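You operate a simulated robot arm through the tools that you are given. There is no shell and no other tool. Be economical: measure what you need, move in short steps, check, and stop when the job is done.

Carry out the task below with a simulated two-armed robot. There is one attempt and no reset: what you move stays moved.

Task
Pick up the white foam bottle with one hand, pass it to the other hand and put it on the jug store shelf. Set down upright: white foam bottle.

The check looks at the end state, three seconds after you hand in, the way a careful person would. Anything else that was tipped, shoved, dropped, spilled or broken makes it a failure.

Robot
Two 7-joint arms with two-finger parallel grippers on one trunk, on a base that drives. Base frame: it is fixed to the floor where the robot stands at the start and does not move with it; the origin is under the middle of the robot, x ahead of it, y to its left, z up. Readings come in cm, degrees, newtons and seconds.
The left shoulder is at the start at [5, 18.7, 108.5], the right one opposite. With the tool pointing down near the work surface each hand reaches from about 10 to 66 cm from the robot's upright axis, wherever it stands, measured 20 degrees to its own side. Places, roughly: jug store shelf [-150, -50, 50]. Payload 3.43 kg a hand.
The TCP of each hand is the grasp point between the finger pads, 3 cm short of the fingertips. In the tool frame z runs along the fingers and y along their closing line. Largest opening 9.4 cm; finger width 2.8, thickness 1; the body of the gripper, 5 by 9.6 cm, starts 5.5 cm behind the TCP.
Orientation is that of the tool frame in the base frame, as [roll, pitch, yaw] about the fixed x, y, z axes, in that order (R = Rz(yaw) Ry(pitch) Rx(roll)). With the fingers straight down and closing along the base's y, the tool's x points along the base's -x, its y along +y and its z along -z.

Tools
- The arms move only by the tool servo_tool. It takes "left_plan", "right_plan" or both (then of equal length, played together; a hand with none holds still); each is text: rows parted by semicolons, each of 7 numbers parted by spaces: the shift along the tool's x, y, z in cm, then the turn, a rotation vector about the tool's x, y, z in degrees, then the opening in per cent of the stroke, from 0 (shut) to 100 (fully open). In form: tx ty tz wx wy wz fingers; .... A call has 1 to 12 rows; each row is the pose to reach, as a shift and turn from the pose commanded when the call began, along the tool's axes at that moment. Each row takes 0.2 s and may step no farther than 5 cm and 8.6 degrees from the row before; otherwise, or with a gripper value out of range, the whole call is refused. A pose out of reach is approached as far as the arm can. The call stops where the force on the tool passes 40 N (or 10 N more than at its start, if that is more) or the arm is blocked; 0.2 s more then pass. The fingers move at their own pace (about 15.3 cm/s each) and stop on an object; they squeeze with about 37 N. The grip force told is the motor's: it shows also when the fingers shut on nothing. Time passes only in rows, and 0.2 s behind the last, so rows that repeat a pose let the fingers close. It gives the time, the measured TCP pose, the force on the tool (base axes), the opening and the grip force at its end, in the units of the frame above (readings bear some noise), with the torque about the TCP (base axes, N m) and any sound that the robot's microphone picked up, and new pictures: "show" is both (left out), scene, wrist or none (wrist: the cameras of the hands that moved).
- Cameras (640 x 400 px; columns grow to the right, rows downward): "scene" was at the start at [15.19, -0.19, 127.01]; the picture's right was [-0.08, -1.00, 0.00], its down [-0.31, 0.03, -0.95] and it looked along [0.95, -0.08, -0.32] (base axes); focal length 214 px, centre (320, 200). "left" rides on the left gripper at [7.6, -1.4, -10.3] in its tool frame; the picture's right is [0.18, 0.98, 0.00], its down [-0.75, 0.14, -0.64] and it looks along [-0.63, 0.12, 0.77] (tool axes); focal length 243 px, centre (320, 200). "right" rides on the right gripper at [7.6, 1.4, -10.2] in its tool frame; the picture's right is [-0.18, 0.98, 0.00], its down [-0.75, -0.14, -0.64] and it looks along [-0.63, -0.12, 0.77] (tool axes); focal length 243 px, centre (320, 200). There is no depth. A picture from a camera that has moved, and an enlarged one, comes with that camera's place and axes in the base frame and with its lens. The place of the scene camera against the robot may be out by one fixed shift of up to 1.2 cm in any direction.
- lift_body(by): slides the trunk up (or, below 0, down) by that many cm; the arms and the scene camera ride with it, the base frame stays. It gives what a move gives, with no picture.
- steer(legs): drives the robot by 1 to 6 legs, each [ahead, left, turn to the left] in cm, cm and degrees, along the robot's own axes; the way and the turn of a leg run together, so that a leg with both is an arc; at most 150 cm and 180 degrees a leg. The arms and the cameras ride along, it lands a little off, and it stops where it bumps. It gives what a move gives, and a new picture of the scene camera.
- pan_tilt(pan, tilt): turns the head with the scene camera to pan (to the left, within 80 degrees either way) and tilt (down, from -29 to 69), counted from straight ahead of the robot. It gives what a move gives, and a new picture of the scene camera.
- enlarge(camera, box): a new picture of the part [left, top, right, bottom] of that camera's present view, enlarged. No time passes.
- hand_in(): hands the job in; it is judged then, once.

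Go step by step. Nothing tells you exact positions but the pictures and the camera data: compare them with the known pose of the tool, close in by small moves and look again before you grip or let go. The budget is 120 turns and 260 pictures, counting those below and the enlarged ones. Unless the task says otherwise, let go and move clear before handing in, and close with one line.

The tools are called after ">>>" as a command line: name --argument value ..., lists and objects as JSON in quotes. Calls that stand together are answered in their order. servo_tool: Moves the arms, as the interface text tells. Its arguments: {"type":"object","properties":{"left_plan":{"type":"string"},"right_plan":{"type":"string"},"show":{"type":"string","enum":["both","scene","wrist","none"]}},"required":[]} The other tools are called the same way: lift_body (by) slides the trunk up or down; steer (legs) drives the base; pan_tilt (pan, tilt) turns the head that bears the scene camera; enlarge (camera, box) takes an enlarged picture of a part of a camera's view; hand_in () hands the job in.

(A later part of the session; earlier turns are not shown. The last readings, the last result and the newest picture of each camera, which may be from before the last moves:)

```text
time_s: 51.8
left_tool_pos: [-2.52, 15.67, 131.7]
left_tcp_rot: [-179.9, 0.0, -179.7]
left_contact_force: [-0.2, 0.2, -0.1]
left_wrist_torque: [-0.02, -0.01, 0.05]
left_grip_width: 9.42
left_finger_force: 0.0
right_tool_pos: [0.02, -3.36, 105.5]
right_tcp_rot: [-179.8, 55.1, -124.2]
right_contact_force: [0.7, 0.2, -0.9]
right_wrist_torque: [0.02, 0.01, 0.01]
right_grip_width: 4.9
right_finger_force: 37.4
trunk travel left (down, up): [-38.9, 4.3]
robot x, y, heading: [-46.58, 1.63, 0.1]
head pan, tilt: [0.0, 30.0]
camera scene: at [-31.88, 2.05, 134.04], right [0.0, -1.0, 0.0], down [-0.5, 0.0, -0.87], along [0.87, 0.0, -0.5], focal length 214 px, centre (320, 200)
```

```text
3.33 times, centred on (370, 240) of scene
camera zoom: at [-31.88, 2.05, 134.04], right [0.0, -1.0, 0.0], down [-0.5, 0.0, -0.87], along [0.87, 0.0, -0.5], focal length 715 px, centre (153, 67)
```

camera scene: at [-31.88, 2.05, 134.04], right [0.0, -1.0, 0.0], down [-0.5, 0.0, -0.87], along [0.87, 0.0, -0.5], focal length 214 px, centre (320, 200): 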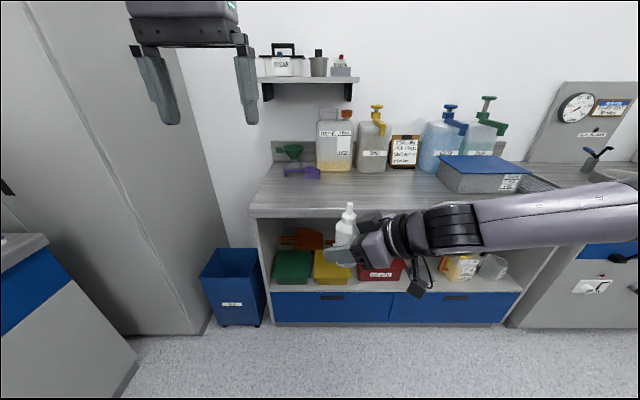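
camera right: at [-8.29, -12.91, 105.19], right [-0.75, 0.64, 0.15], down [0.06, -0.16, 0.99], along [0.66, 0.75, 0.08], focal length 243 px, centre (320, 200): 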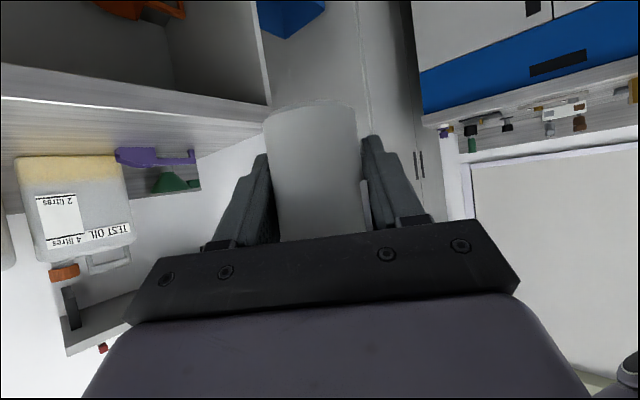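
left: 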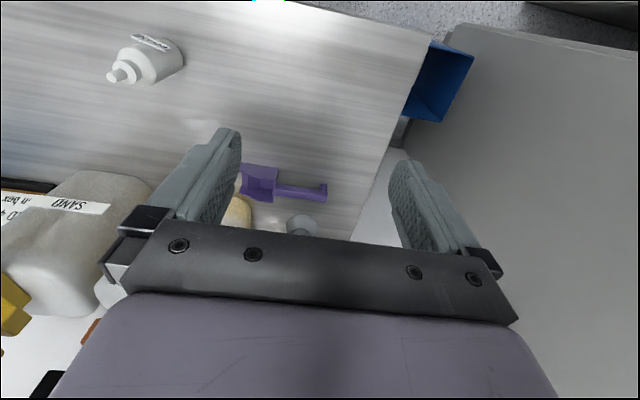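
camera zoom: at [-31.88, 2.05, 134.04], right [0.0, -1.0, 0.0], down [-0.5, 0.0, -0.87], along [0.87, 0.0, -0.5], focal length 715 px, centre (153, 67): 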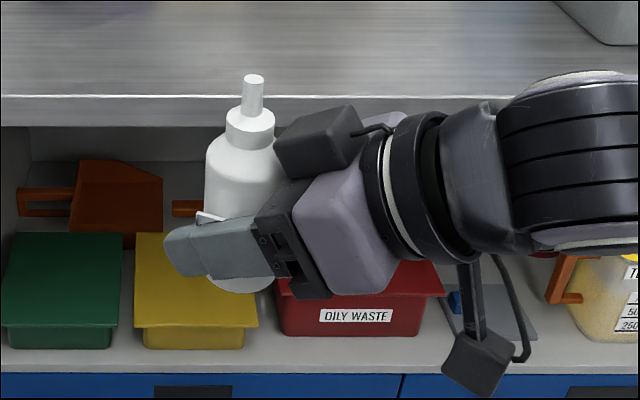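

The bottle is upright in the right hand, held low, with its axis at about [0.1, -3.2]. I'll bring the left hand above it, yawed so its closing line is parallel to the right's.

>>> servo_tool --left_plan "-0.35 -2.3 0 0 0 -7 100; -0.7 -4.65 0 0 0 -14 100; -1.05 -7 0 0 0 -21 100; -1.4 -9.3 0 0 0 -28 100; -1.75 -11.6 1 0 0 -35 100; -2.1 -14 2.5 0 0 -42 100; -2.45 -16.3 4 0 0 -49 100; -2.8 -18.6 5.7 0 0 -55.7 100; -2.8 -18.6 5.7 0 0 -55.7 100"

```text
time_s: 54.0
left_tool_pos: [2.05, 0.2, 127.26]
left_tcp_rot: [-178.6, -2.2, -120.6]
left_contact_force: [-0.7, 0.3, 0.1]
left_wrist_torque: [-0.03, -0.01, -0.03]
left_grip_width: 9.42
left_finger_force: 0.0
right_tool_pos: [0.06, -3.22, 105.5]
right_tcp_rot: [-179.9, 54.8, -124.4]
right_contact_force: [-0.3, 0.2, -1.0]
right_wrist_torque: [0.03, -0.02, 0.03]
right_grip_width: 4.92
right_finger_force: 37.1
trunk travel left (down, up): [-38.9, 4.3]
robot x, y, heading: [-46.94, 1.52, 0.2]
head pan, tilt: [0.0, 30.0]
stopped in row 9 (left hand): the arm was blocked; the commanded pose is now the measured one
camera scene: at [-31.86, 2.1, 134.04], right [0.0, -1.0, 0.0], down [-0.5, 0.0, -0.87], along [0.87, 0.0, -0.5], focal length 214 px, centre (320, 200)
camera left: at [-0.68, -6.66, 137.91], right [-0.94, 0.34, -0.02], down [0.26, 0.75, 0.61], along [0.22, 0.57, -0.79], focal length 243 px, centre (320, 200)
```

scene: 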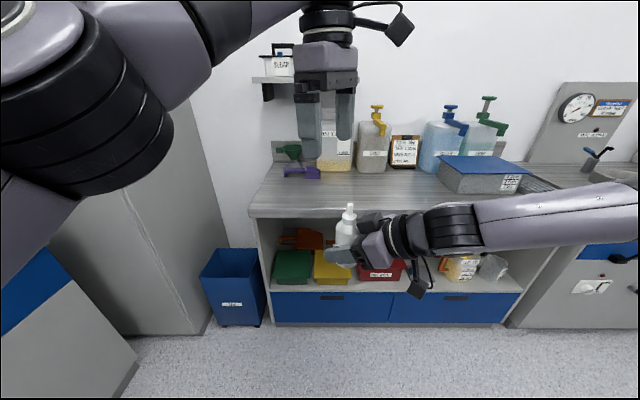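
left: 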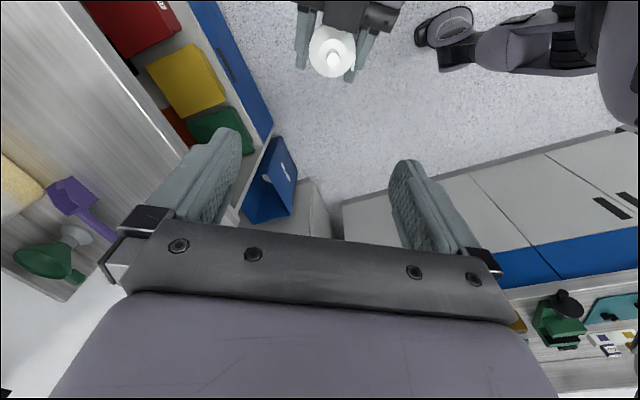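

The left arm got blocked a few cm short of crossing over. I'll bring the bottle over to it instead.

>>> servo_tool --right_plan "-1.4 0.1 2 0 0 0 0; -2.8 0.2 4 0 0 0 0; -4.2 0.27 6 0 0 0 0; -4.2 0.27 6 0 0 0 0"

```text
time_s: 55.0
left_tool_pos: [2.13, 0.2, 127.26]
left_tcp_rot: [-178.4, -2.0, -120.7]
left_contact_force: [-0.1, 0.1, 0.5]
left_wrist_torque: [-0.01, -0.01, -0.04]
left_grip_width: 9.4
left_finger_force: 0.0
right_tool_pos: [2.25, -0.58, 106.6]
right_tcp_rot: [-179.8, 55.1, -124.2]
right_contact_force: [0.3, -0.3, -1.5]
right_wrist_torque: [0.01, -0.02, -0.01]
right_grip_width: 4.9
right_finger_force: 36.7
right hand out of reach, approached as far as the arm can: row 2, 3, 4
trunk travel left (down, up): [-38.9, 4.3]
robot x, y, heading: [-47.18, 1.47, 0.4]
head pan, tilt: [0.0, 30.0]
camera scene: at [-31.89, 2.05, 134.05], right [0.0, -1.0, 0.0], down [-0.5, 0.0, -0.87], along [0.87, 0.0, -0.5], focal length 214 px, centre (320, 200)
camera right: at [-6.0, -10.24, 106.22], right [-0.75, 0.64, 0.15], down [0.06, -0.16, 0.99], along [0.66, 0.75, 0.08], focal length 243 px, centre (320, 200)
```

scene: 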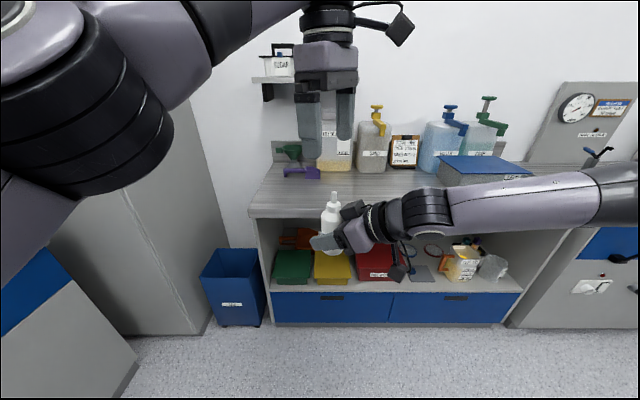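
right: 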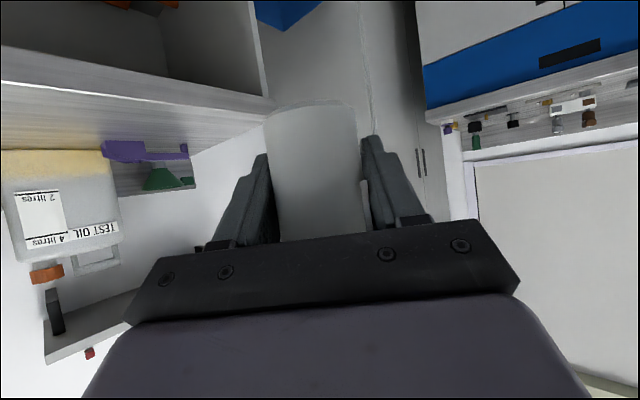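

The bottle is now almost exactly under the left hand. I'll trim the left hand's tilt and come down part-way to check.

>>> servo_tool --left_plan "0.06 -0.12 2 -0.5 -0.7 1.2 100; 0.12 -0.24 4 -1 -1.4 2.4 100; 0.17 -0.35 6 -1.5 -2.1 3.6 100; 0.17 -0.35 6 -1.5 -2.1 3.6 100"

```text
time_s: 56.0
left_tool_pos: [1.98, -0.78, 121.1]
left_tcp_rot: [-179.8, 0.2, -124.4]
left_contact_force: [-0.4, 0.1, -0.5]
left_wrist_torque: [0.0, -0.02, 0.0]
left_grip_width: 9.41
left_finger_force: 0.0
right_tool_pos: [2.22, -0.56, 106.63]
right_tcp_rot: [-179.9, 55.0, -124.2]
right_contact_force: [-0.4, 0.4, -1.1]
right_wrist_torque: [0.04, -0.06, -0.02]
right_grip_width: 4.91
right_finger_force: 37.0
trunk travel left (down, up): [-38.9, 4.3]
robot x, y, heading: [-47.19, 1.53, 0.5]
head pan, tilt: [0.0, 30.0]
camera scene: at [-31.9, 2.05, 134.05], right [0.0, -1.0, 0.0], down [-0.5, 0.0, -0.87], along [0.87, 0.0, -0.5], focal length 214 px, centre (320, 200)
camera left: at [-1.12, -7.89, 131.48], right [-0.92, 0.4, 0.0], down [0.31, 0.7, 0.64], along [0.26, 0.59, -0.76], focal length 243 px, centre (320, 200)
```

scene: 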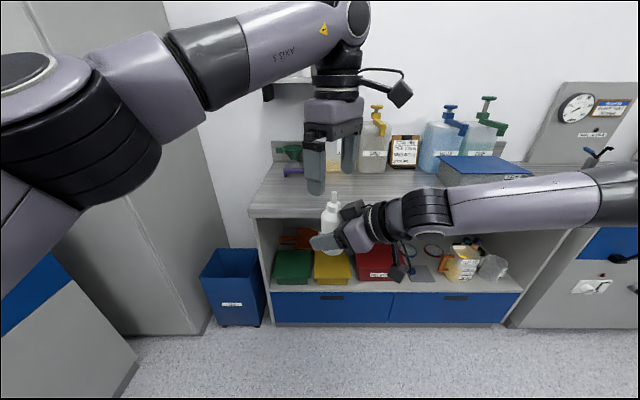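
left: 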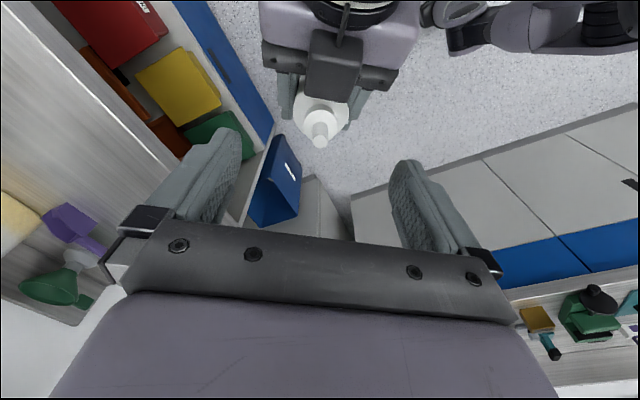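

The nozzle is centred under the left hand. I'll descend to grip the upper body just above the right hand's fingers.

>>> servo_tool --left_plan "-0.3 0 3 0 0 0 100; -0.7 0 6 0 0 0 100; -0.8 0 8 0 0 0 100; -0.8 0 8 0 0 0 100"

>>> enlarge --camera "scene" --box '[270, 130, 430, 260]'

```text
time_s: 57.0
left_tool_pos: [2.38, -0.05, 113.05]
left_tcp_rot: [-180.0, 0.2, -124.5]
left_contact_force: [-0.1, 0.3, -0.5]
left_wrist_torque: [-0.01, -0.01, -0.01]
left_grip_width: 9.41
left_finger_force: 0.0
right_tool_pos: [2.17, -0.68, 106.7]
right_tcp_rot: [-179.8, 55.0, -124.4]
right_contact_force: [-0.2, 0.6, -2.1]
right_wrist_torque: [0.02, -0.02, 0.01]
right_grip_width: 4.91
right_finger_force: 36.7
trunk travel left (down, up): [-38.9, 4.3]
robot x, y, heading: [-47.11, 1.48, 0.2]
head pan, tilt: [0.0, 30.0]
camera scene: at [-31.89, 2.05, 134.05], right [0.0, -1.0, 0.0], down [-0.5, 0.0, -0.87], along [0.87, 0.0, -0.5], focal length 214 px, centre (320, 200)
camera left: at [-0.74, -7.15, 123.5], right [-0.92, 0.4, 0.0], down [0.31, 0.7, 0.64], along [0.26, 0.59, -0.77], focal length 243 px, centre (320, 200)
```

scene: 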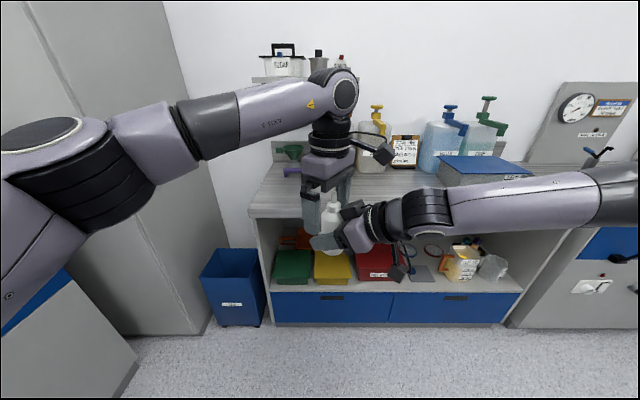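
left: 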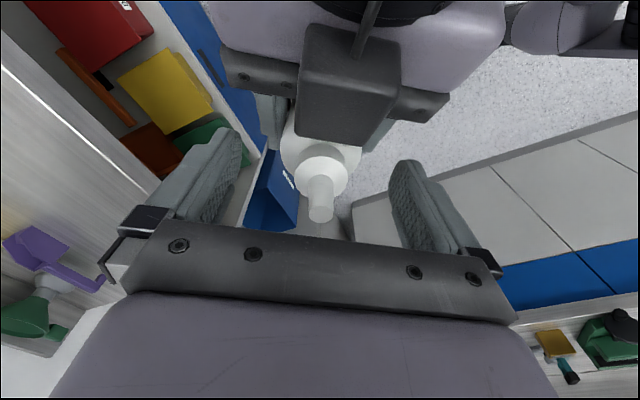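

```text
3.08 times, centred on (350, 195) of scene
camera zoom: at [-31.89, 2.05, 134.05], right [0.0, -1.0, 0.0], down [-0.5, 0.0, -0.87], along [0.87, 0.0, -0.5], focal length 660 px, centre (228, 215)
```

zoom: 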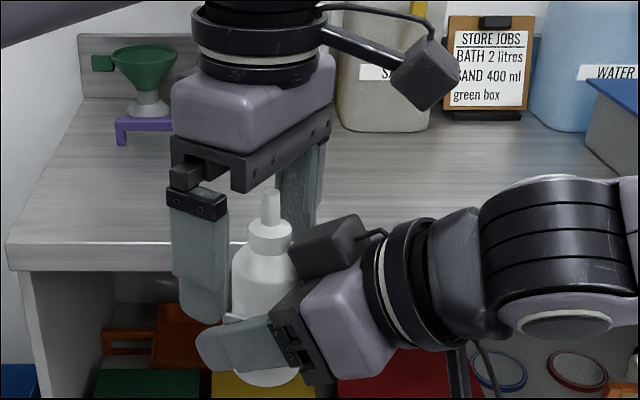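

Geometry looks good. Down another half centimetre, then the left hand closes.

>>> servo_tool --left_plan "0 0 0.5 0 0 0 100; 0 0 0.5 0 0 0 60; 0 0 0.5 0 0 0 0; 0 0 0.5 0 0 0 0; 0 0 0.5 0 0 0 0"

>>> enlarge --camera "scene" --box '[270, 130, 430, 260]'

```text
time_s: 58.2
left_tool_pos: [2.44, -0.05, 112.71]
left_tcp_rot: [-179.9, 0.1, -124.3]
left_contact_force: [2.8, -2.6, -0.2]
left_wrist_torque: [-0.14, -0.12, 0.08]
left_grip_width: 4.43
left_finger_force: 37.1
right_tool_pos: [2.13, -0.59, 106.68]
right_tcp_rot: [-179.9, 55.0, -124.1]
right_contact_force: [-3.5, 2.8, -1.2]
right_wrist_torque: [-0.05, -0.04, -0.02]
right_grip_width: 4.95
right_finger_force: 36.7
trunk travel left (down, up): [-38.9, 4.3]
robot x, y, heading: [-46.83, 1.44, 0.4]
head pan, tilt: [0.0, 30.0]
camera scene: at [-31.88, 2.06, 134.05], right [0.0, -1.0, 0.0], down [-0.5, 0.0, -0.87], along [0.87, 0.0, -0.5], focal length 214 px, centre (320, 200)
camera left: at [-0.65, -7.19, 123.07], right [-0.92, 0.4, 0.0], down [0.31, 0.7, 0.64], along [0.26, 0.59, -0.77], focal length 243 px, centre (320, 200)
```

scene: 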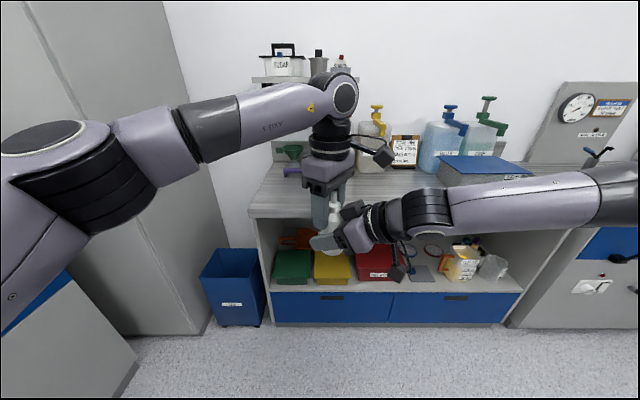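
left: 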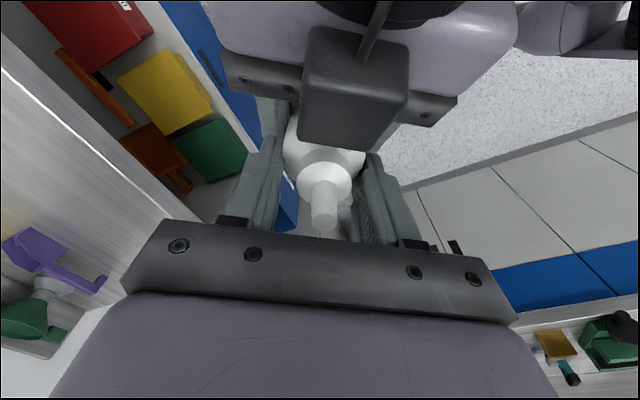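

```text
3.08 times, centred on (350, 195) of scene
camera zoom: at [-31.88, 2.06, 134.05], right [0.0, -1.0, 0.0], down [-0.5, 0.0, -0.87], along [0.87, 0.0, -0.5], focal length 660 px, centre (228, 215)
```

zoom: 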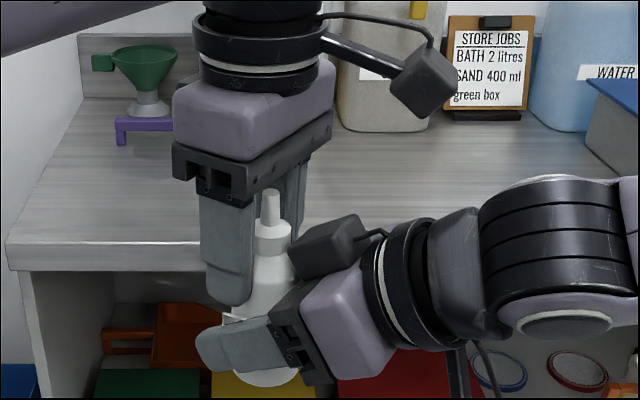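

Both hands hold the bottle. I'll release the right and back it out horizontally.

>>> servo_tool --right_plan "0 0 0 0 0 0 40; 0 0 0 0 0 0 100; 0 0 0 0 0 0 100; 1.15 0 -1.64 0 0 0 100; 2.9 0 -4.1 0 0 0 100; 5.2 0 -7.4 0 0 0 100; 7.5 0 -10.6 0 0 0 100; 7.5 0 -10.6 0 0 0 100"

>>> enlarge --camera "scene" --box '[270, 130, 430, 260]'

>>> enlarge --camera "left" --box '[0, 0, 640, 400]'

```text
time_s: 60.0
left_tool_pos: [2.55, -0.11, 112.66]
left_tcp_rot: [-179.9, 0.1, -124.4]
left_contact_force: [0.5, -0.2, -0.2]
left_wrist_torque: [0.0, 0.01, 0.0]
left_grip_width: 4.41
left_finger_force: 36.7
right_tool_pos: [-5.18, -11.41, 106.69]
right_tcp_rot: [-179.9, 55.0, -124.3]
right_contact_force: [-1.0, -0.6, -0.8]
right_wrist_torque: [0.0, 0.01, 0.01]
right_grip_width: 9.39
right_finger_force: 0.1
trunk travel left (down, up): [-38.9, 4.3]
robot x, y, heading: [-46.78, 1.46, 0.5]
head pan, tilt: [0.0, 30.0]
camera scene: at [-31.85, 2.07, 134.04], right [0.0, -1.0, 0.0], down [-0.5, 0.0, -0.87], along [0.87, 0.0, -0.5], focal length 214 px, centre (320, 200)
camera right: at [-13.36, -20.97, 106.23], right [-0.75, 0.64, 0.15], down [0.06, -0.16, 0.99], along [0.66, 0.75, 0.08], focal length 243 px, centre (320, 200)
```

scene: 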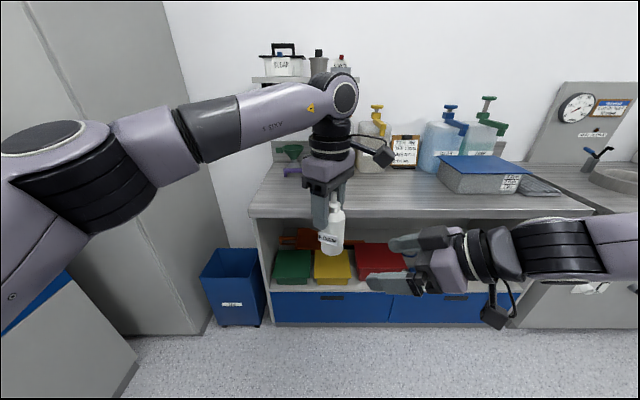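
right: 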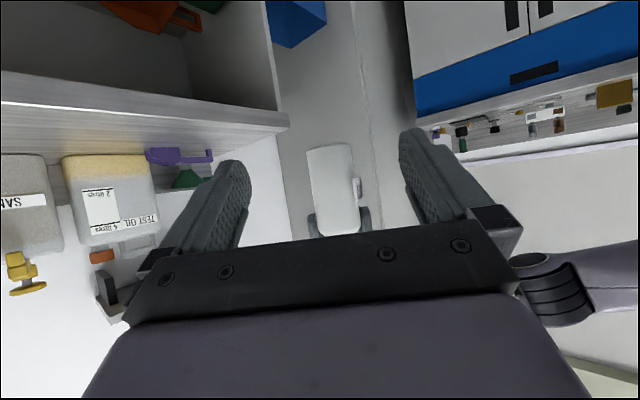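

```text
3.08 times, centred on (350, 195) of scene
camera zoom: at [-31.85, 2.07, 134.04], right [0.0, -1.0, 0.0], down [-0.5, 0.0, -0.87], along [0.87, 0.0, -0.5], focal length 660 px, centre (228, 215)
```

zoom: 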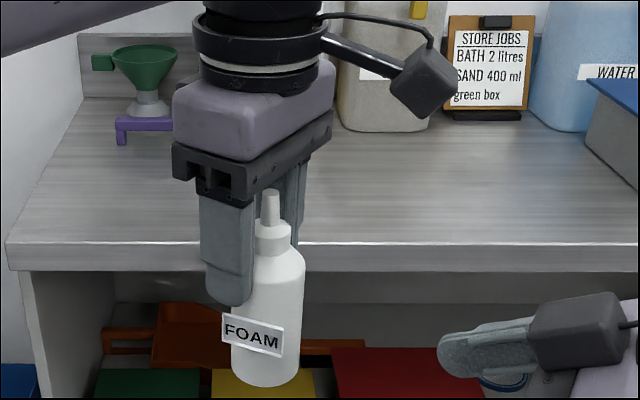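

```text
1.00 times, centred on (320, 200) of left
camera zoom: at [-0.63, -7.17, 123.05], right [-0.92, 0.4, 0.0], down [0.31, 0.7, 0.64], along [0.26, 0.59, -0.77], focal length 243 px, centre (320, 200)
```

zoom: 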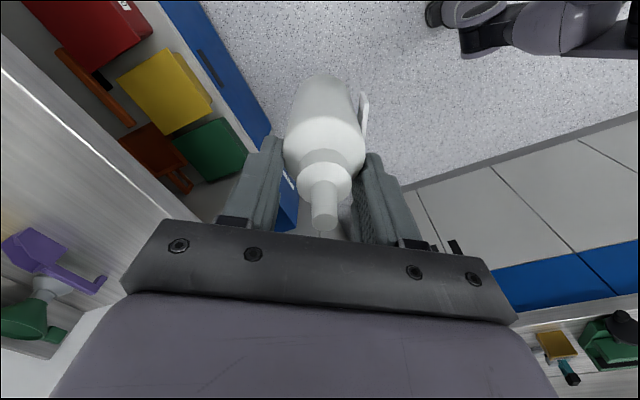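

The left hand holds the bottle alone. Next: left hand to a natural pose in front-left, right hand tucked away to its own side.

>>> servo_tool --left_plan "-1.05 1.25 -0.16 0 0 6.96 0; -2.1 2.5 -0.32 0 0 13.9 0; -3.15 3.75 -0.5 0 0 20.9 0; -4.2 5 -0.65 0 0 27.85 0; -5.25 6.25 -0.8 0 0 34.8 0; -6.3 7.5 -1 0 0 41.8 0; -7.35 8.75 -1.15 0 0 48.7 0; -8.4 10 -1.3 0 0 55.7 0; -8.4 10 -1.3 0 0 55.7 0" --right_plan "0.47 -0.5 -2.4 0 0 0 100; 0.94 -1 -4.8 0 0 0 100; 1.4 -1.5 -7.2 0 0 0 100; 1.9 -2 -9.6 0 0 0 100; 2.35 -2.5 -12 0 0 0 100; 2.8 -3 -14.4 0 0 0 100; 3.3 -3.5 -16.8 0 0 0 100; 3.75 -4 -19.3 0 0 0 100; 3.75 -4 -19.3 0 0 0 100"

```text
time_s: 62.0
left_tool_pos: [-1.0, 12.65, 114.11]
left_tcp_rot: [179.9, 0.2, 179.9]
left_contact_force: [-0.3, 0.0, -1.4]
left_wrist_torque: [-0.01, -0.02, 0.0]
left_grip_width: 4.47
left_finger_force: 36.9
right_tool_pos: [-12.03, -28.45, 114.76]
right_tcp_rot: [-179.9, 55.0, -124.4]
right_contact_force: [-0.6, -0.2, 0.1]
right_wrist_torque: [0.0, 0.01, -0.01]
right_grip_width: 9.41
right_finger_force: 0.1
trunk travel left (down, up): [-38.9, 4.3]
robot x, y, heading: [-46.83, 1.55, 0.1]
head pan, tilt: [0.0, 30.0]
camera scene: at [-31.86, 2.05, 134.04], right [0.0, -1.0, 0.0], down [-0.5, 0.0, -0.87], along [0.87, 0.0, -0.5], focal length 214 px, centre (320, 200)
camera right: at [-20.18, -38.08, 114.34], right [-0.75, 0.64, 0.15], down [0.06, -0.16, 0.99], along [0.66, 0.75, 0.08], focal length 243 px, centre (320, 200)
camera left: at [-8.59, 11.17, 124.45], right [-0.18, 0.98, 0.0], down [0.75, 0.14, 0.64], along [0.63, 0.12, -0.77], focal length 243 px, centre (320, 200)
```

scene: 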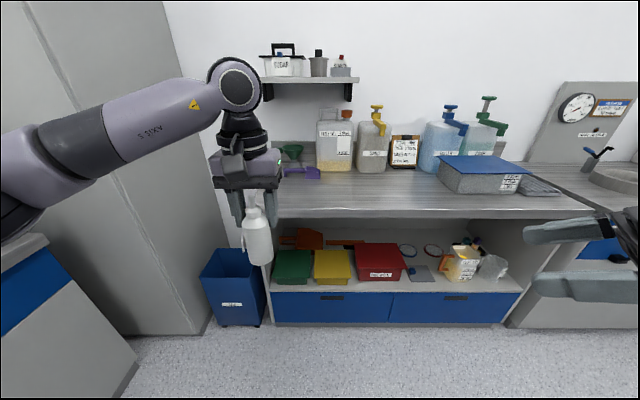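
right: 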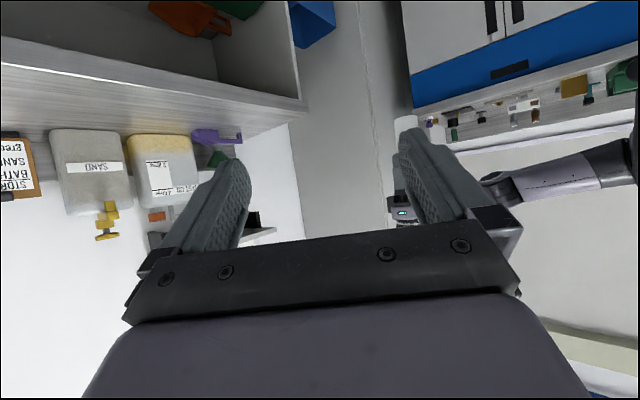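
left: 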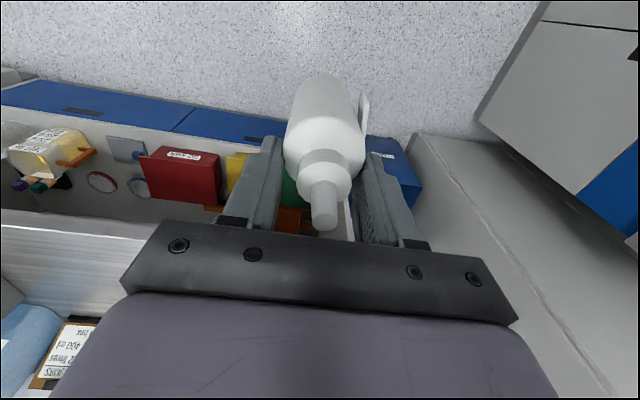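

>>> enlarge --camera "scene" --box '[190, 140, 330, 280]'

```text
2.86 times, centred on (260, 210) of scene
camera zoom: at [-31.86, 2.05, 134.04], right [0.0, -1.0, 0.0], down [-0.5, 0.0, -0.87], along [0.87, 0.0, -0.5], focal length 613 px, centre (491, 171)
```

zoom: 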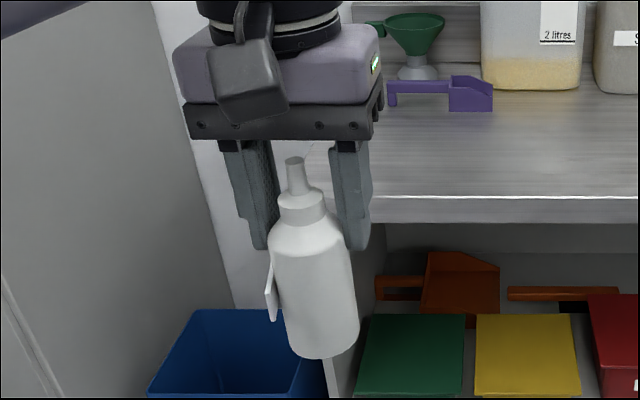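

The bottle hangs upright in the left hand. Now I'll turn and drive in front of the jug store shelf, still carrying it high.

>>> steer --legs '[[0, 0, -90], [-6, -70, 0], [0, -35, 0]]'

>>> pan_tilt --pan 5 --tilt 48

```text
time_s: 71.5
left_tool_pos: [-139.15, -38.95, 114.09]
left_tcp_rot: [179.9, 0.2, 90.8]
left_contact_force: [0.3, 0.4, -1.4]
left_wrist_torque: [-0.01, 0.02, 0.03]
left_grip_width: 4.45
left_finger_force: 36.9
right_tool_pos: [-180.34, -28.58, 114.69]
right_tcp_rot: [-179.9, 55.0, 146.5]
right_contact_force: [-0.4, -1.0, 0.0]
right_wrist_torque: [-0.01, -0.02, 0.04]
right_grip_width: 9.4
right_finger_force: 0.0
trunk travel left (down, up): [-38.9, 4.3]
robot x, y, heading: [-151.15, 6.78, -88.9]
head pan, tilt: [0.0, 30.0]
camera scene: at [-150.73, -7.57, 134.05], right [-1.0, -0.02, 0.0], down [-0.01, 0.5, -0.87], along [0.02, -0.87, -0.5], focal length 214 px, centre (320, 200)
```

scene: 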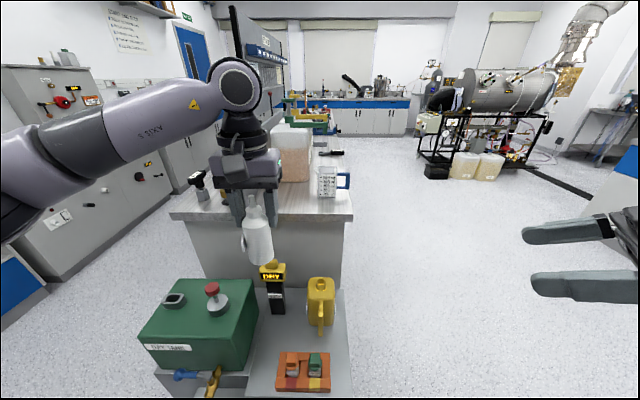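

```text
time_s: 72.3
left_tool_pos: [-139.07, -39.0, 114.16]
left_tcp_rot: [179.9, 0.0, 90.8]
left_contact_force: [-0.3, 0.7, -1.1]
left_wrist_torque: [-0.07, 0.03, 0.02]
left_grip_width: 4.44
left_finger_force: 37.0
right_tool_pos: [-180.38, -28.4, 114.76]
right_tcp_rot: [-179.8, 55.0, 146.6]
right_contact_force: [0.2, 0.8, 0.3]
right_wrist_torque: [-0.04, 0.0, -0.02]
right_grip_width: 9.38
right_finger_force: 0.2
trunk travel left (down, up): [-38.9, 4.3]
robot x, y, heading: [-151.23, 6.52, -88.9]
head pan, tilt: [5.0, 48.0]
camera scene: at [-150.02, -6.36, 131.37], right [-0.99, -0.11, 0.0], down [-0.08, 0.74, -0.67], along [0.07, -0.67, -0.74], focal length 214 px, centre (320, 200)
```

scene: 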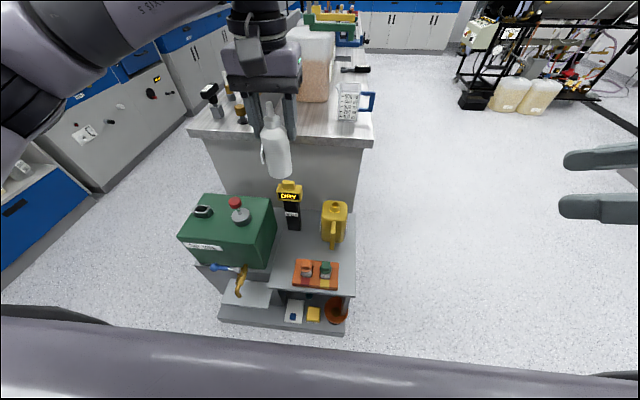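

>>> enlarge --camera "scene" --box '[240, 170, 380, 300]'

>>> enlarge --camera "left" --box '[0, 0, 640, 400]'

```text
3.08 times, centred on (310, 235) of scene
camera zoom: at [-150.02, -6.36, 131.37], right [-0.99, -0.11, 0.0], down [-0.08, 0.74, -0.67], along [0.07, -0.67, -0.74], focal length 660 px, centre (351, 92)
```

zoom: 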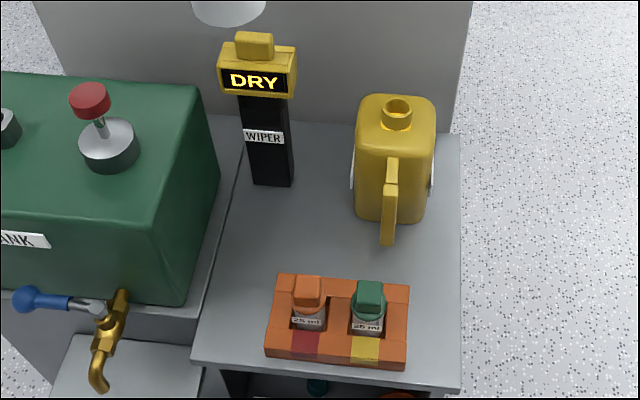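

```text
1.00 times, centred on (320, 200) of left
camera zoom: at [-140.68, -31.38, 124.45], right [0.98, 0.2, 0.0], down [0.15, -0.75, 0.64], along [0.13, -0.63, -0.77], focal length 243 px, centre (320, 200)
```

zoom: 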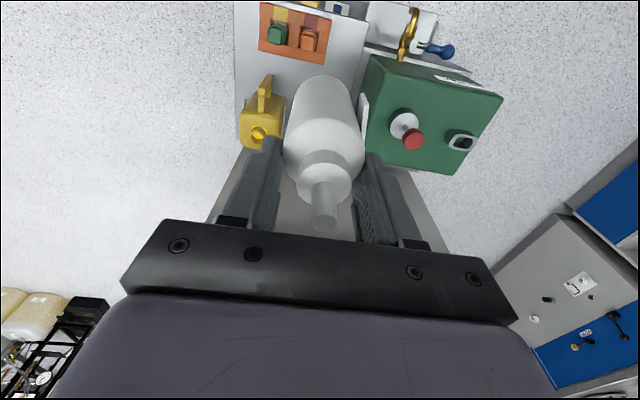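

The target spot, bottle axis at about [-140.5, -50.5], is free between tray, wiper and jug. I'll move the left hand above it, then lower the trunk most of the way and look.

>>> servo_tool --left_plan "-3.2 -0.4 0 0 0 0 0; -6.4 -0.8 0 0 0 0 0; -9.6 -1.2 0 0 0 0 0; -12.6 -1.6 0 0 0 0 0; -12.6 -1.6 0 0 0 0 0" --show "none"

>>> lift_body --by -22

>>> pan_tilt --pan 5 --tilt 40

>>> enlarge --camera "left" --box '[0, 0, 640, 400]'

```text
time_s: 73.5
left_tool_pos: [-140.45, -51.68, 114.07]
left_tcp_rot: [180.0, 0.3, 90.8]
left_contact_force: [0.1, -0.2, -2.0]
left_wrist_torque: [0.01, -0.01, 0.01]
left_grip_width: 4.4
left_finger_force: 37.2
right_tool_pos: [-180.25, -28.4, 114.93]
right_tcp_rot: [-179.8, 55.0, 146.6]
right_contact_force: [-0.4, 0.0, -0.5]
right_wrist_torque: [-0.01, 0.03, -0.03]
right_grip_width: 9.36
right_finger_force: 0.1
trunk travel left (down, up): [-38.9, 4.3]
robot x, y, heading: [-150.83, 7.12, -88.7]
head pan, tilt: [5.0, 48.0]
```

```text
time_s: 75.9
left_tool_pos: [-140.62, -51.7, 92.02]
left_tcp_rot: [179.9, 0.1, 90.9]
left_contact_force: [0.1, -0.3, -1.4]
left_wrist_torque: [-0.02, 0.0, 0.0]
left_grip_width: 4.46
left_finger_force: 36.9
right_tool_pos: [-180.26, -28.59, 92.71]
right_tcp_rot: [-179.8, 54.9, 146.7]
right_contact_force: [0.8, 0.6, -0.3]
right_wrist_torque: [0.01, -0.01, -0.02]
right_grip_width: 9.42
right_finger_force: 0.1
trunk travel left (down, up): [-16.9, 26.3]
robot x, y, heading: [-151.14, 6.98, -89.1]
head pan, tilt: [5.0, 48.0]
```

```text
time_s: 76.5
left_tool_pos: [-140.65, -51.78, 92.12]
left_tcp_rot: [180.0, 0.1, 90.9]
left_contact_force: [-0.4, -0.1, -1.2]
left_wrist_torque: [-0.02, 0.02, -0.03]
left_grip_width: 4.43
left_finger_force: 36.7
right_tool_pos: [-180.4, -28.53, 92.77]
right_tcp_rot: [-179.9, 55.0, 146.7]
right_contact_force: [-1.2, -0.7, 0.2]
right_wrist_torque: [0.02, 0.0, -0.02]
right_grip_width: 9.4
right_finger_force: 0.2
trunk travel left (down, up): [-16.9, 26.3]
robot x, y, heading: [-150.95, 6.7, -89.2]
head pan, tilt: [5.0, 40.0]
camera scene: at [-149.95, -6.97, 110.51], right [-0.99, -0.11, 0.0], down [-0.07, 0.64, -0.77], along [0.08, -0.76, -0.64], focal length 214 px, centre (320, 200)
```

scene: 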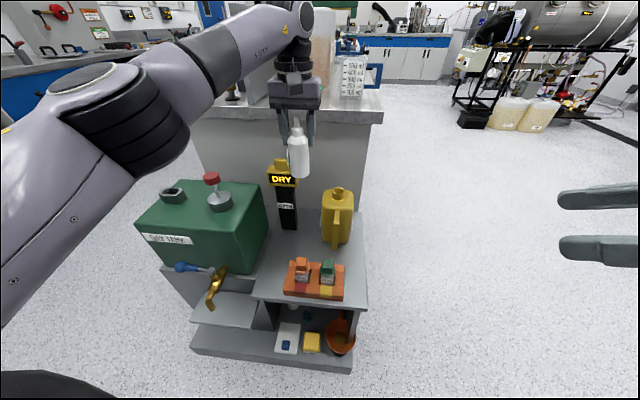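

```text
1.00 times, centred on (320, 200) of left
camera zoom: at [-142.13, -44.05, 102.45], right [0.98, 0.2, 0.0], down [0.15, -0.75, 0.64], along [0.13, -0.63, -0.77], focal length 243 px, centre (320, 200)
```

zoom: 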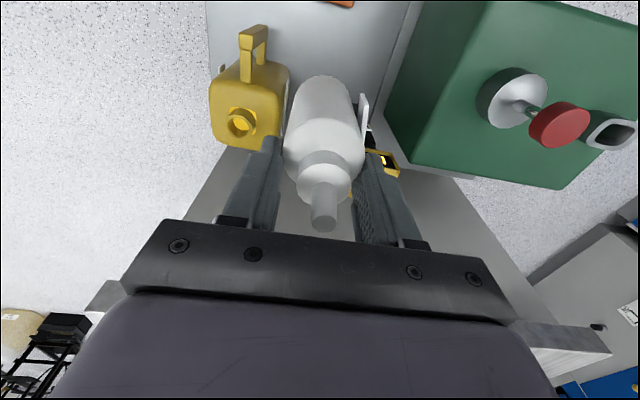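

Alignment looks right. I'll lower the trunk another 16 cm and check clearances to the wiper head and jug.

>>> lift_body --by -16

>>> pan_tilt --pan 8 --tilt 35

>>> enlarge --camera "left" --box '[0, 0, 640, 400]'

```text
time_s: 78.4
left_tool_pos: [-140.44, -51.65, 76.08]
left_tcp_rot: [179.9, 0.1, 90.9]
left_contact_force: [-0.8, -0.7, -1.0]
left_wrist_torque: [-0.05, -0.04, -0.01]
left_grip_width: 4.44
left_finger_force: 36.7
right_tool_pos: [-180.32, -28.53, 76.79]
right_tcp_rot: [-179.7, 55.0, 146.7]
right_contact_force: [0.9, -0.4, 0.7]
right_wrist_torque: [0.0, 0.0, -0.04]
right_grip_width: 9.39
right_finger_force: 0.1
trunk travel left (down, up): [-0.9, 42.3]
robot x, y, heading: [-151.16, 6.91, -89.1]
head pan, tilt: [5.0, 40.0]
```

```text
time_s: 79.0
left_tool_pos: [-140.47, -51.63, 76.21]
left_tcp_rot: [179.9, 0.2, 91.0]
left_contact_force: [-0.9, -0.5, -0.9]
left_wrist_torque: [-0.03, -0.01, -0.01]
left_grip_width: 4.44
left_finger_force: 36.7
right_tool_pos: [-180.33, -28.58, 76.76]
right_tcp_rot: [-179.8, 55.0, 146.7]
right_contact_force: [0.8, -0.3, 0.6]
right_wrist_torque: [0.01, -0.01, -0.04]
right_grip_width: 9.4
right_finger_force: 0.1
trunk travel left (down, up): [-0.9, 42.3]
robot x, y, heading: [-151.13, 6.85, -89.0]
head pan, tilt: [8.0, 35.0]
camera scene: at [-149.46, -7.21, 95.27], right [-0.99, -0.16, 0.0], down [-0.09, 0.57, -0.82], along [0.13, -0.81, -0.57], focal length 214 px, centre (320, 200)
```

scene: 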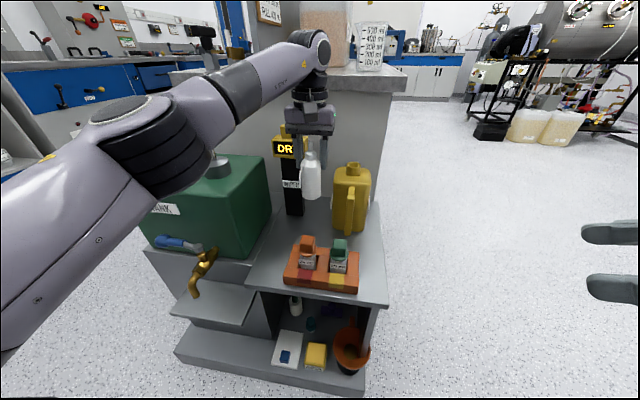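

```text
1.00 times, centred on (320, 200) of left
camera zoom: at [-142.13, -44.05, 86.45], right [0.98, 0.2, 0.0], down [0.15, -0.75, 0.64], along [0.13, -0.63, -0.77], focal length 243 px, centre (320, 200)
```

zoom: 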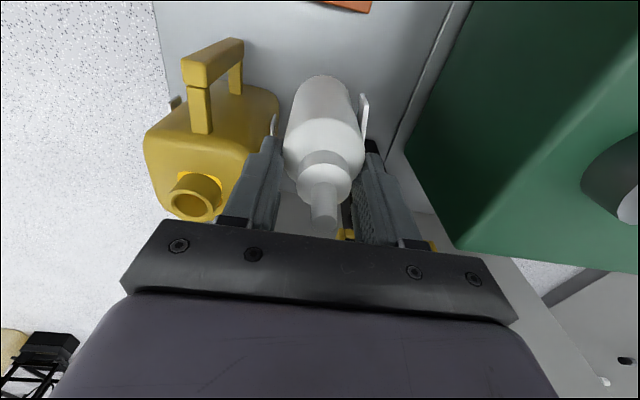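

>>> servo_tool --left_plan "0 0 2.5 0 0 0 0; 0 0 5 0 0 0 0; 0 0 8 0 0 0 0; 0 0 8 0 0 0 0" --show "scene"

>>> enlarge --camera "scene" --box '[240, 90, 400, 290]'

```text
time_s: 80.0
left_tool_pos: [-140.62, -51.67, 68.06]
left_tcp_rot: [179.8, 0.1, 90.9]
left_contact_force: [0.3, -0.5, -2.0]
left_wrist_torque: [0.01, 0.01, 0.02]
left_grip_width: 4.43
left_finger_force: 37.3
right_tool_pos: [-180.24, -28.56, 76.73]
right_tcp_rot: [-179.8, 55.0, 146.7]
right_contact_force: [0.9, -0.3, 0.3]
right_wrist_torque: [-0.02, 0.0, -0.02]
right_grip_width: 9.41
right_finger_force: 0.0
trunk travel left (down, up): [-0.9, 42.3]
robot x, y, heading: [-151.03, 6.94, -89.0]
head pan, tilt: [8.0, 35.0]
camera scene: at [-149.46, -7.22, 95.27], right [-0.99, -0.16, 0.0], down [-0.09, 0.57, -0.82], along [0.13, -0.81, -0.57], focal length 214 px, centre (320, 200)
```

scene: 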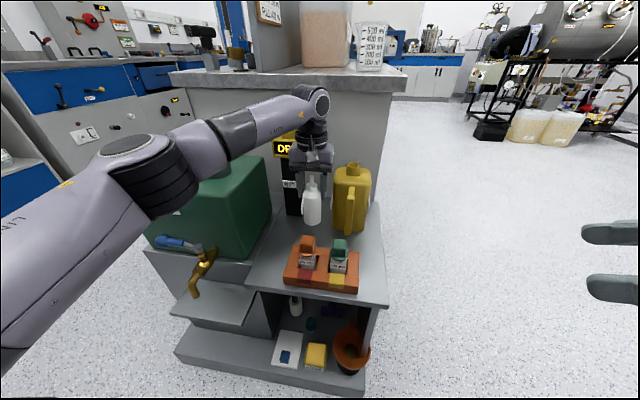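

```text
2.00 times, centred on (320, 190) of scene
camera zoom: at [-149.46, -7.22, 95.27], right [-0.99, -0.16, 0.0], down [-0.09, 0.57, -0.82], along [0.13, -0.81, -0.57], focal length 429 px, centre (320, 220)
```

zoom: 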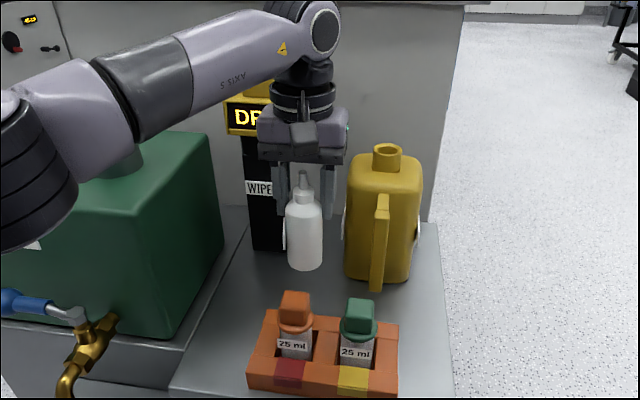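

The hand clears the wiper head (front at y≈-59) and the jug. I'll lower 7 cm more, leaving about 1.4 cm.

>>> servo_tool --left_plan "0 0 2.5 0 0 0 0; 0 0 5 0 0 0 0; 0 0 7 0 0 0 0; 0 0 7 0 0 0 0" --show "wrist"

>>> enlarge --camera "scene" --box '[260, 110, 390, 290]'

```text
time_s: 81.0
left_tool_pos: [-140.6, -51.59, 61.72]
left_tcp_rot: [-180.0, 0.5, 91.0]
left_contact_force: [3.9, 5.0, 30.8]
left_wrist_torque: [0.87, -0.14, 0.04]
left_grip_width: 4.43
left_finger_force: 37.0
right_tool_pos: [-180.32, -28.52, 76.97]
right_tcp_rot: [-179.6, 55.1, 146.8]
right_contact_force: [-0.1, 0.1, 1.1]
right_wrist_torque: [0.0, -0.04, 0.03]
right_grip_width: 9.4
right_finger_force: 0.1
trunk travel left (down, up): [-0.9, 42.3]
robot x, y, heading: [-150.7, 6.9, -88.8]
head pan, tilt: [8.0, 35.0]
camera left: at [-142.15, -43.89, 72.05], right [0.98, 0.2, 0.0], down [0.15, -0.74, 0.65], along [0.13, -0.64, -0.76], focal length 243 px, centre (320, 200)
```

left: 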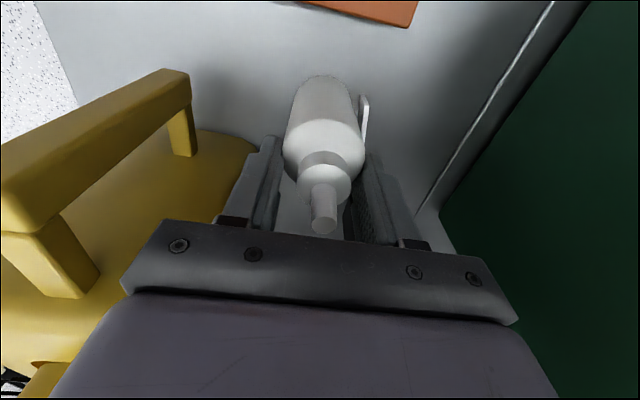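

```text
2.22 times, centred on (325, 200) of scene
camera zoom: at [-149.48, -6.99, 95.37], right [-0.99, -0.16, 0.0], down [-0.09, 0.56, -0.82], along [0.13, -0.81, -0.57], focal length 477 px, centre (309, 200)
```

zoom: 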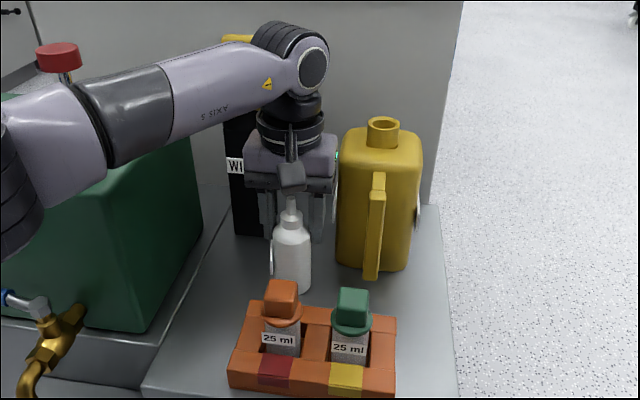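

The upward force, with its lever matching the bottle axis, says the bottle is on the shelf (z≈51.7). I'll relieve the pressing and check it's upright.

>>> servo_tool --left_plan "0 0 -0.3 0 0 0 0; 0 0 -0.55 0 0 0 0; 0 0 -0.55 0 0 0 0" --show "wrist"

>>> enlarge --camera "scene" --box '[290, 170, 350, 260]'

```text
time_s: 81.8
left_tool_pos: [-140.66, -51.58, 61.83]
left_tcp_rot: [179.8, 0.4, 90.8]
left_contact_force: [-1.1, -3.0, 12.0]
left_wrist_torque: [-0.39, 0.18, 0.03]
left_grip_width: 4.45
left_finger_force: 36.6
right_tool_pos: [-180.25, -28.53, 76.78]
right_tcp_rot: [-179.8, 54.9, 146.7]
right_contact_force: [-0.3, -0.1, -0.3]
right_wrist_torque: [-0.01, -0.03, -0.01]
right_grip_width: 9.42
right_finger_force: 0.0
trunk travel left (down, up): [-0.9, 42.3]
robot x, y, heading: [-151.13, 6.76, -89.1]
head pan, tilt: [8.0, 35.0]
camera left: at [-142.16, -43.99, 72.09], right [0.98, 0.2, 0.0], down [0.15, -0.75, 0.65], along [0.13, -0.63, -0.76], focal length 243 px, centre (320, 200)
```

left: 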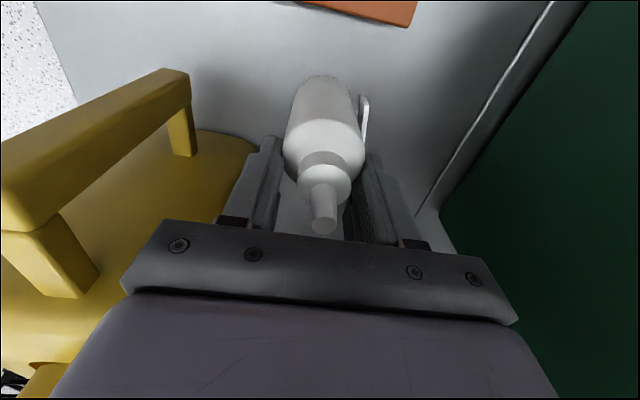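

```text
4.44 times, centred on (320, 215) of scene
camera zoom: at [-149.48, -7.15, 95.27], right [-0.99, -0.16, 0.0], down [-0.09, 0.57, -0.82], along [0.13, -0.81, -0.57], focal length 953 px, centre (320, 133)
```

zoom: 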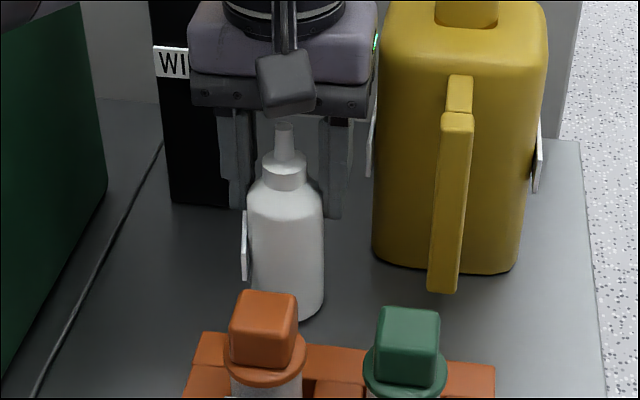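

>>> servo_tool --left_plan "0 0 -0.25 0 0 0 0; 0 0 -0.25 0 0 0 0; 0 0 -0.25 0 0 0 55; 0 0 -0.25 0 0 0 75; 0 0 -0.25 0 0 0 75" --show "wrist"

>>> enlarge --camera "scene" --box '[290, 170, 350, 260]'

```text
time_s: 83.0
left_tool_pos: [-140.41, -51.55, 61.92]
left_tcp_rot: [179.9, 0.1, 90.9]
left_contact_force: [0.3, 0.6, 0.0]
left_wrist_torque: [0.0, -0.01, 0.0]
left_grip_width: 7.06
left_finger_force: 0.0
right_tool_pos: [-180.29, -28.63, 76.76]
right_tcp_rot: [-179.7, 55.0, 146.7]
right_contact_force: [0.5, -0.4, 0.4]
right_wrist_torque: [0.0, 0.02, -0.02]
right_grip_width: 9.45
right_finger_force: 0.0
trunk travel left (down, up): [-0.9, 42.3]
robot x, y, heading: [-151.13, 6.84, -88.6]
head pan, tilt: [8.0, 35.0]
camera left: at [-142.06, -44.01, 72.29], right [0.98, 0.2, 0.0], down [0.15, -0.75, 0.64], along [0.13, -0.63, -0.77], focal length 243 px, centre (320, 200)
```

left: 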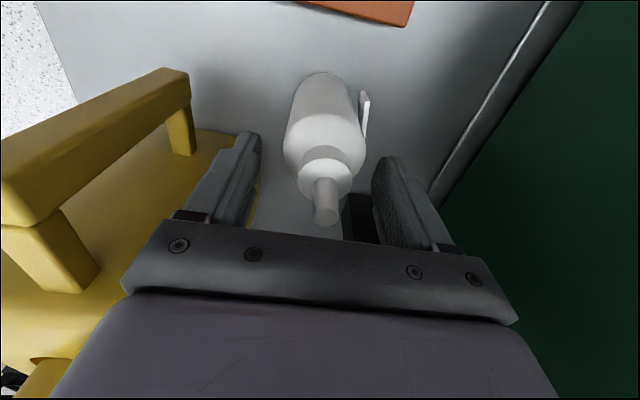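

```text
4.44 times, centred on (320, 215) of scene
camera zoom: at [-149.46, -7.2, 95.27], right [-0.99, -0.16, 0.0], down [-0.09, 0.57, -0.82], along [0.13, -0.81, -0.57], focal length 953 px, centre (320, 133)
```

zoom: 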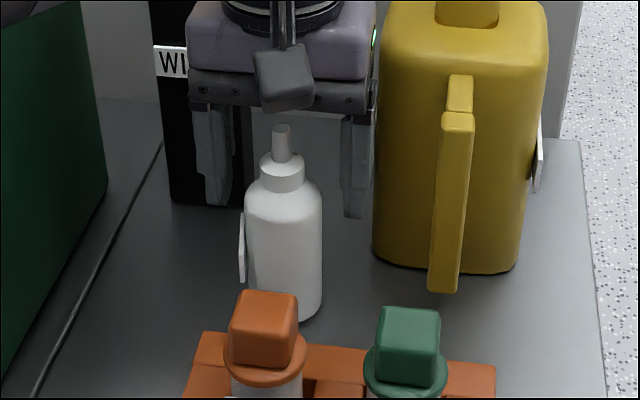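

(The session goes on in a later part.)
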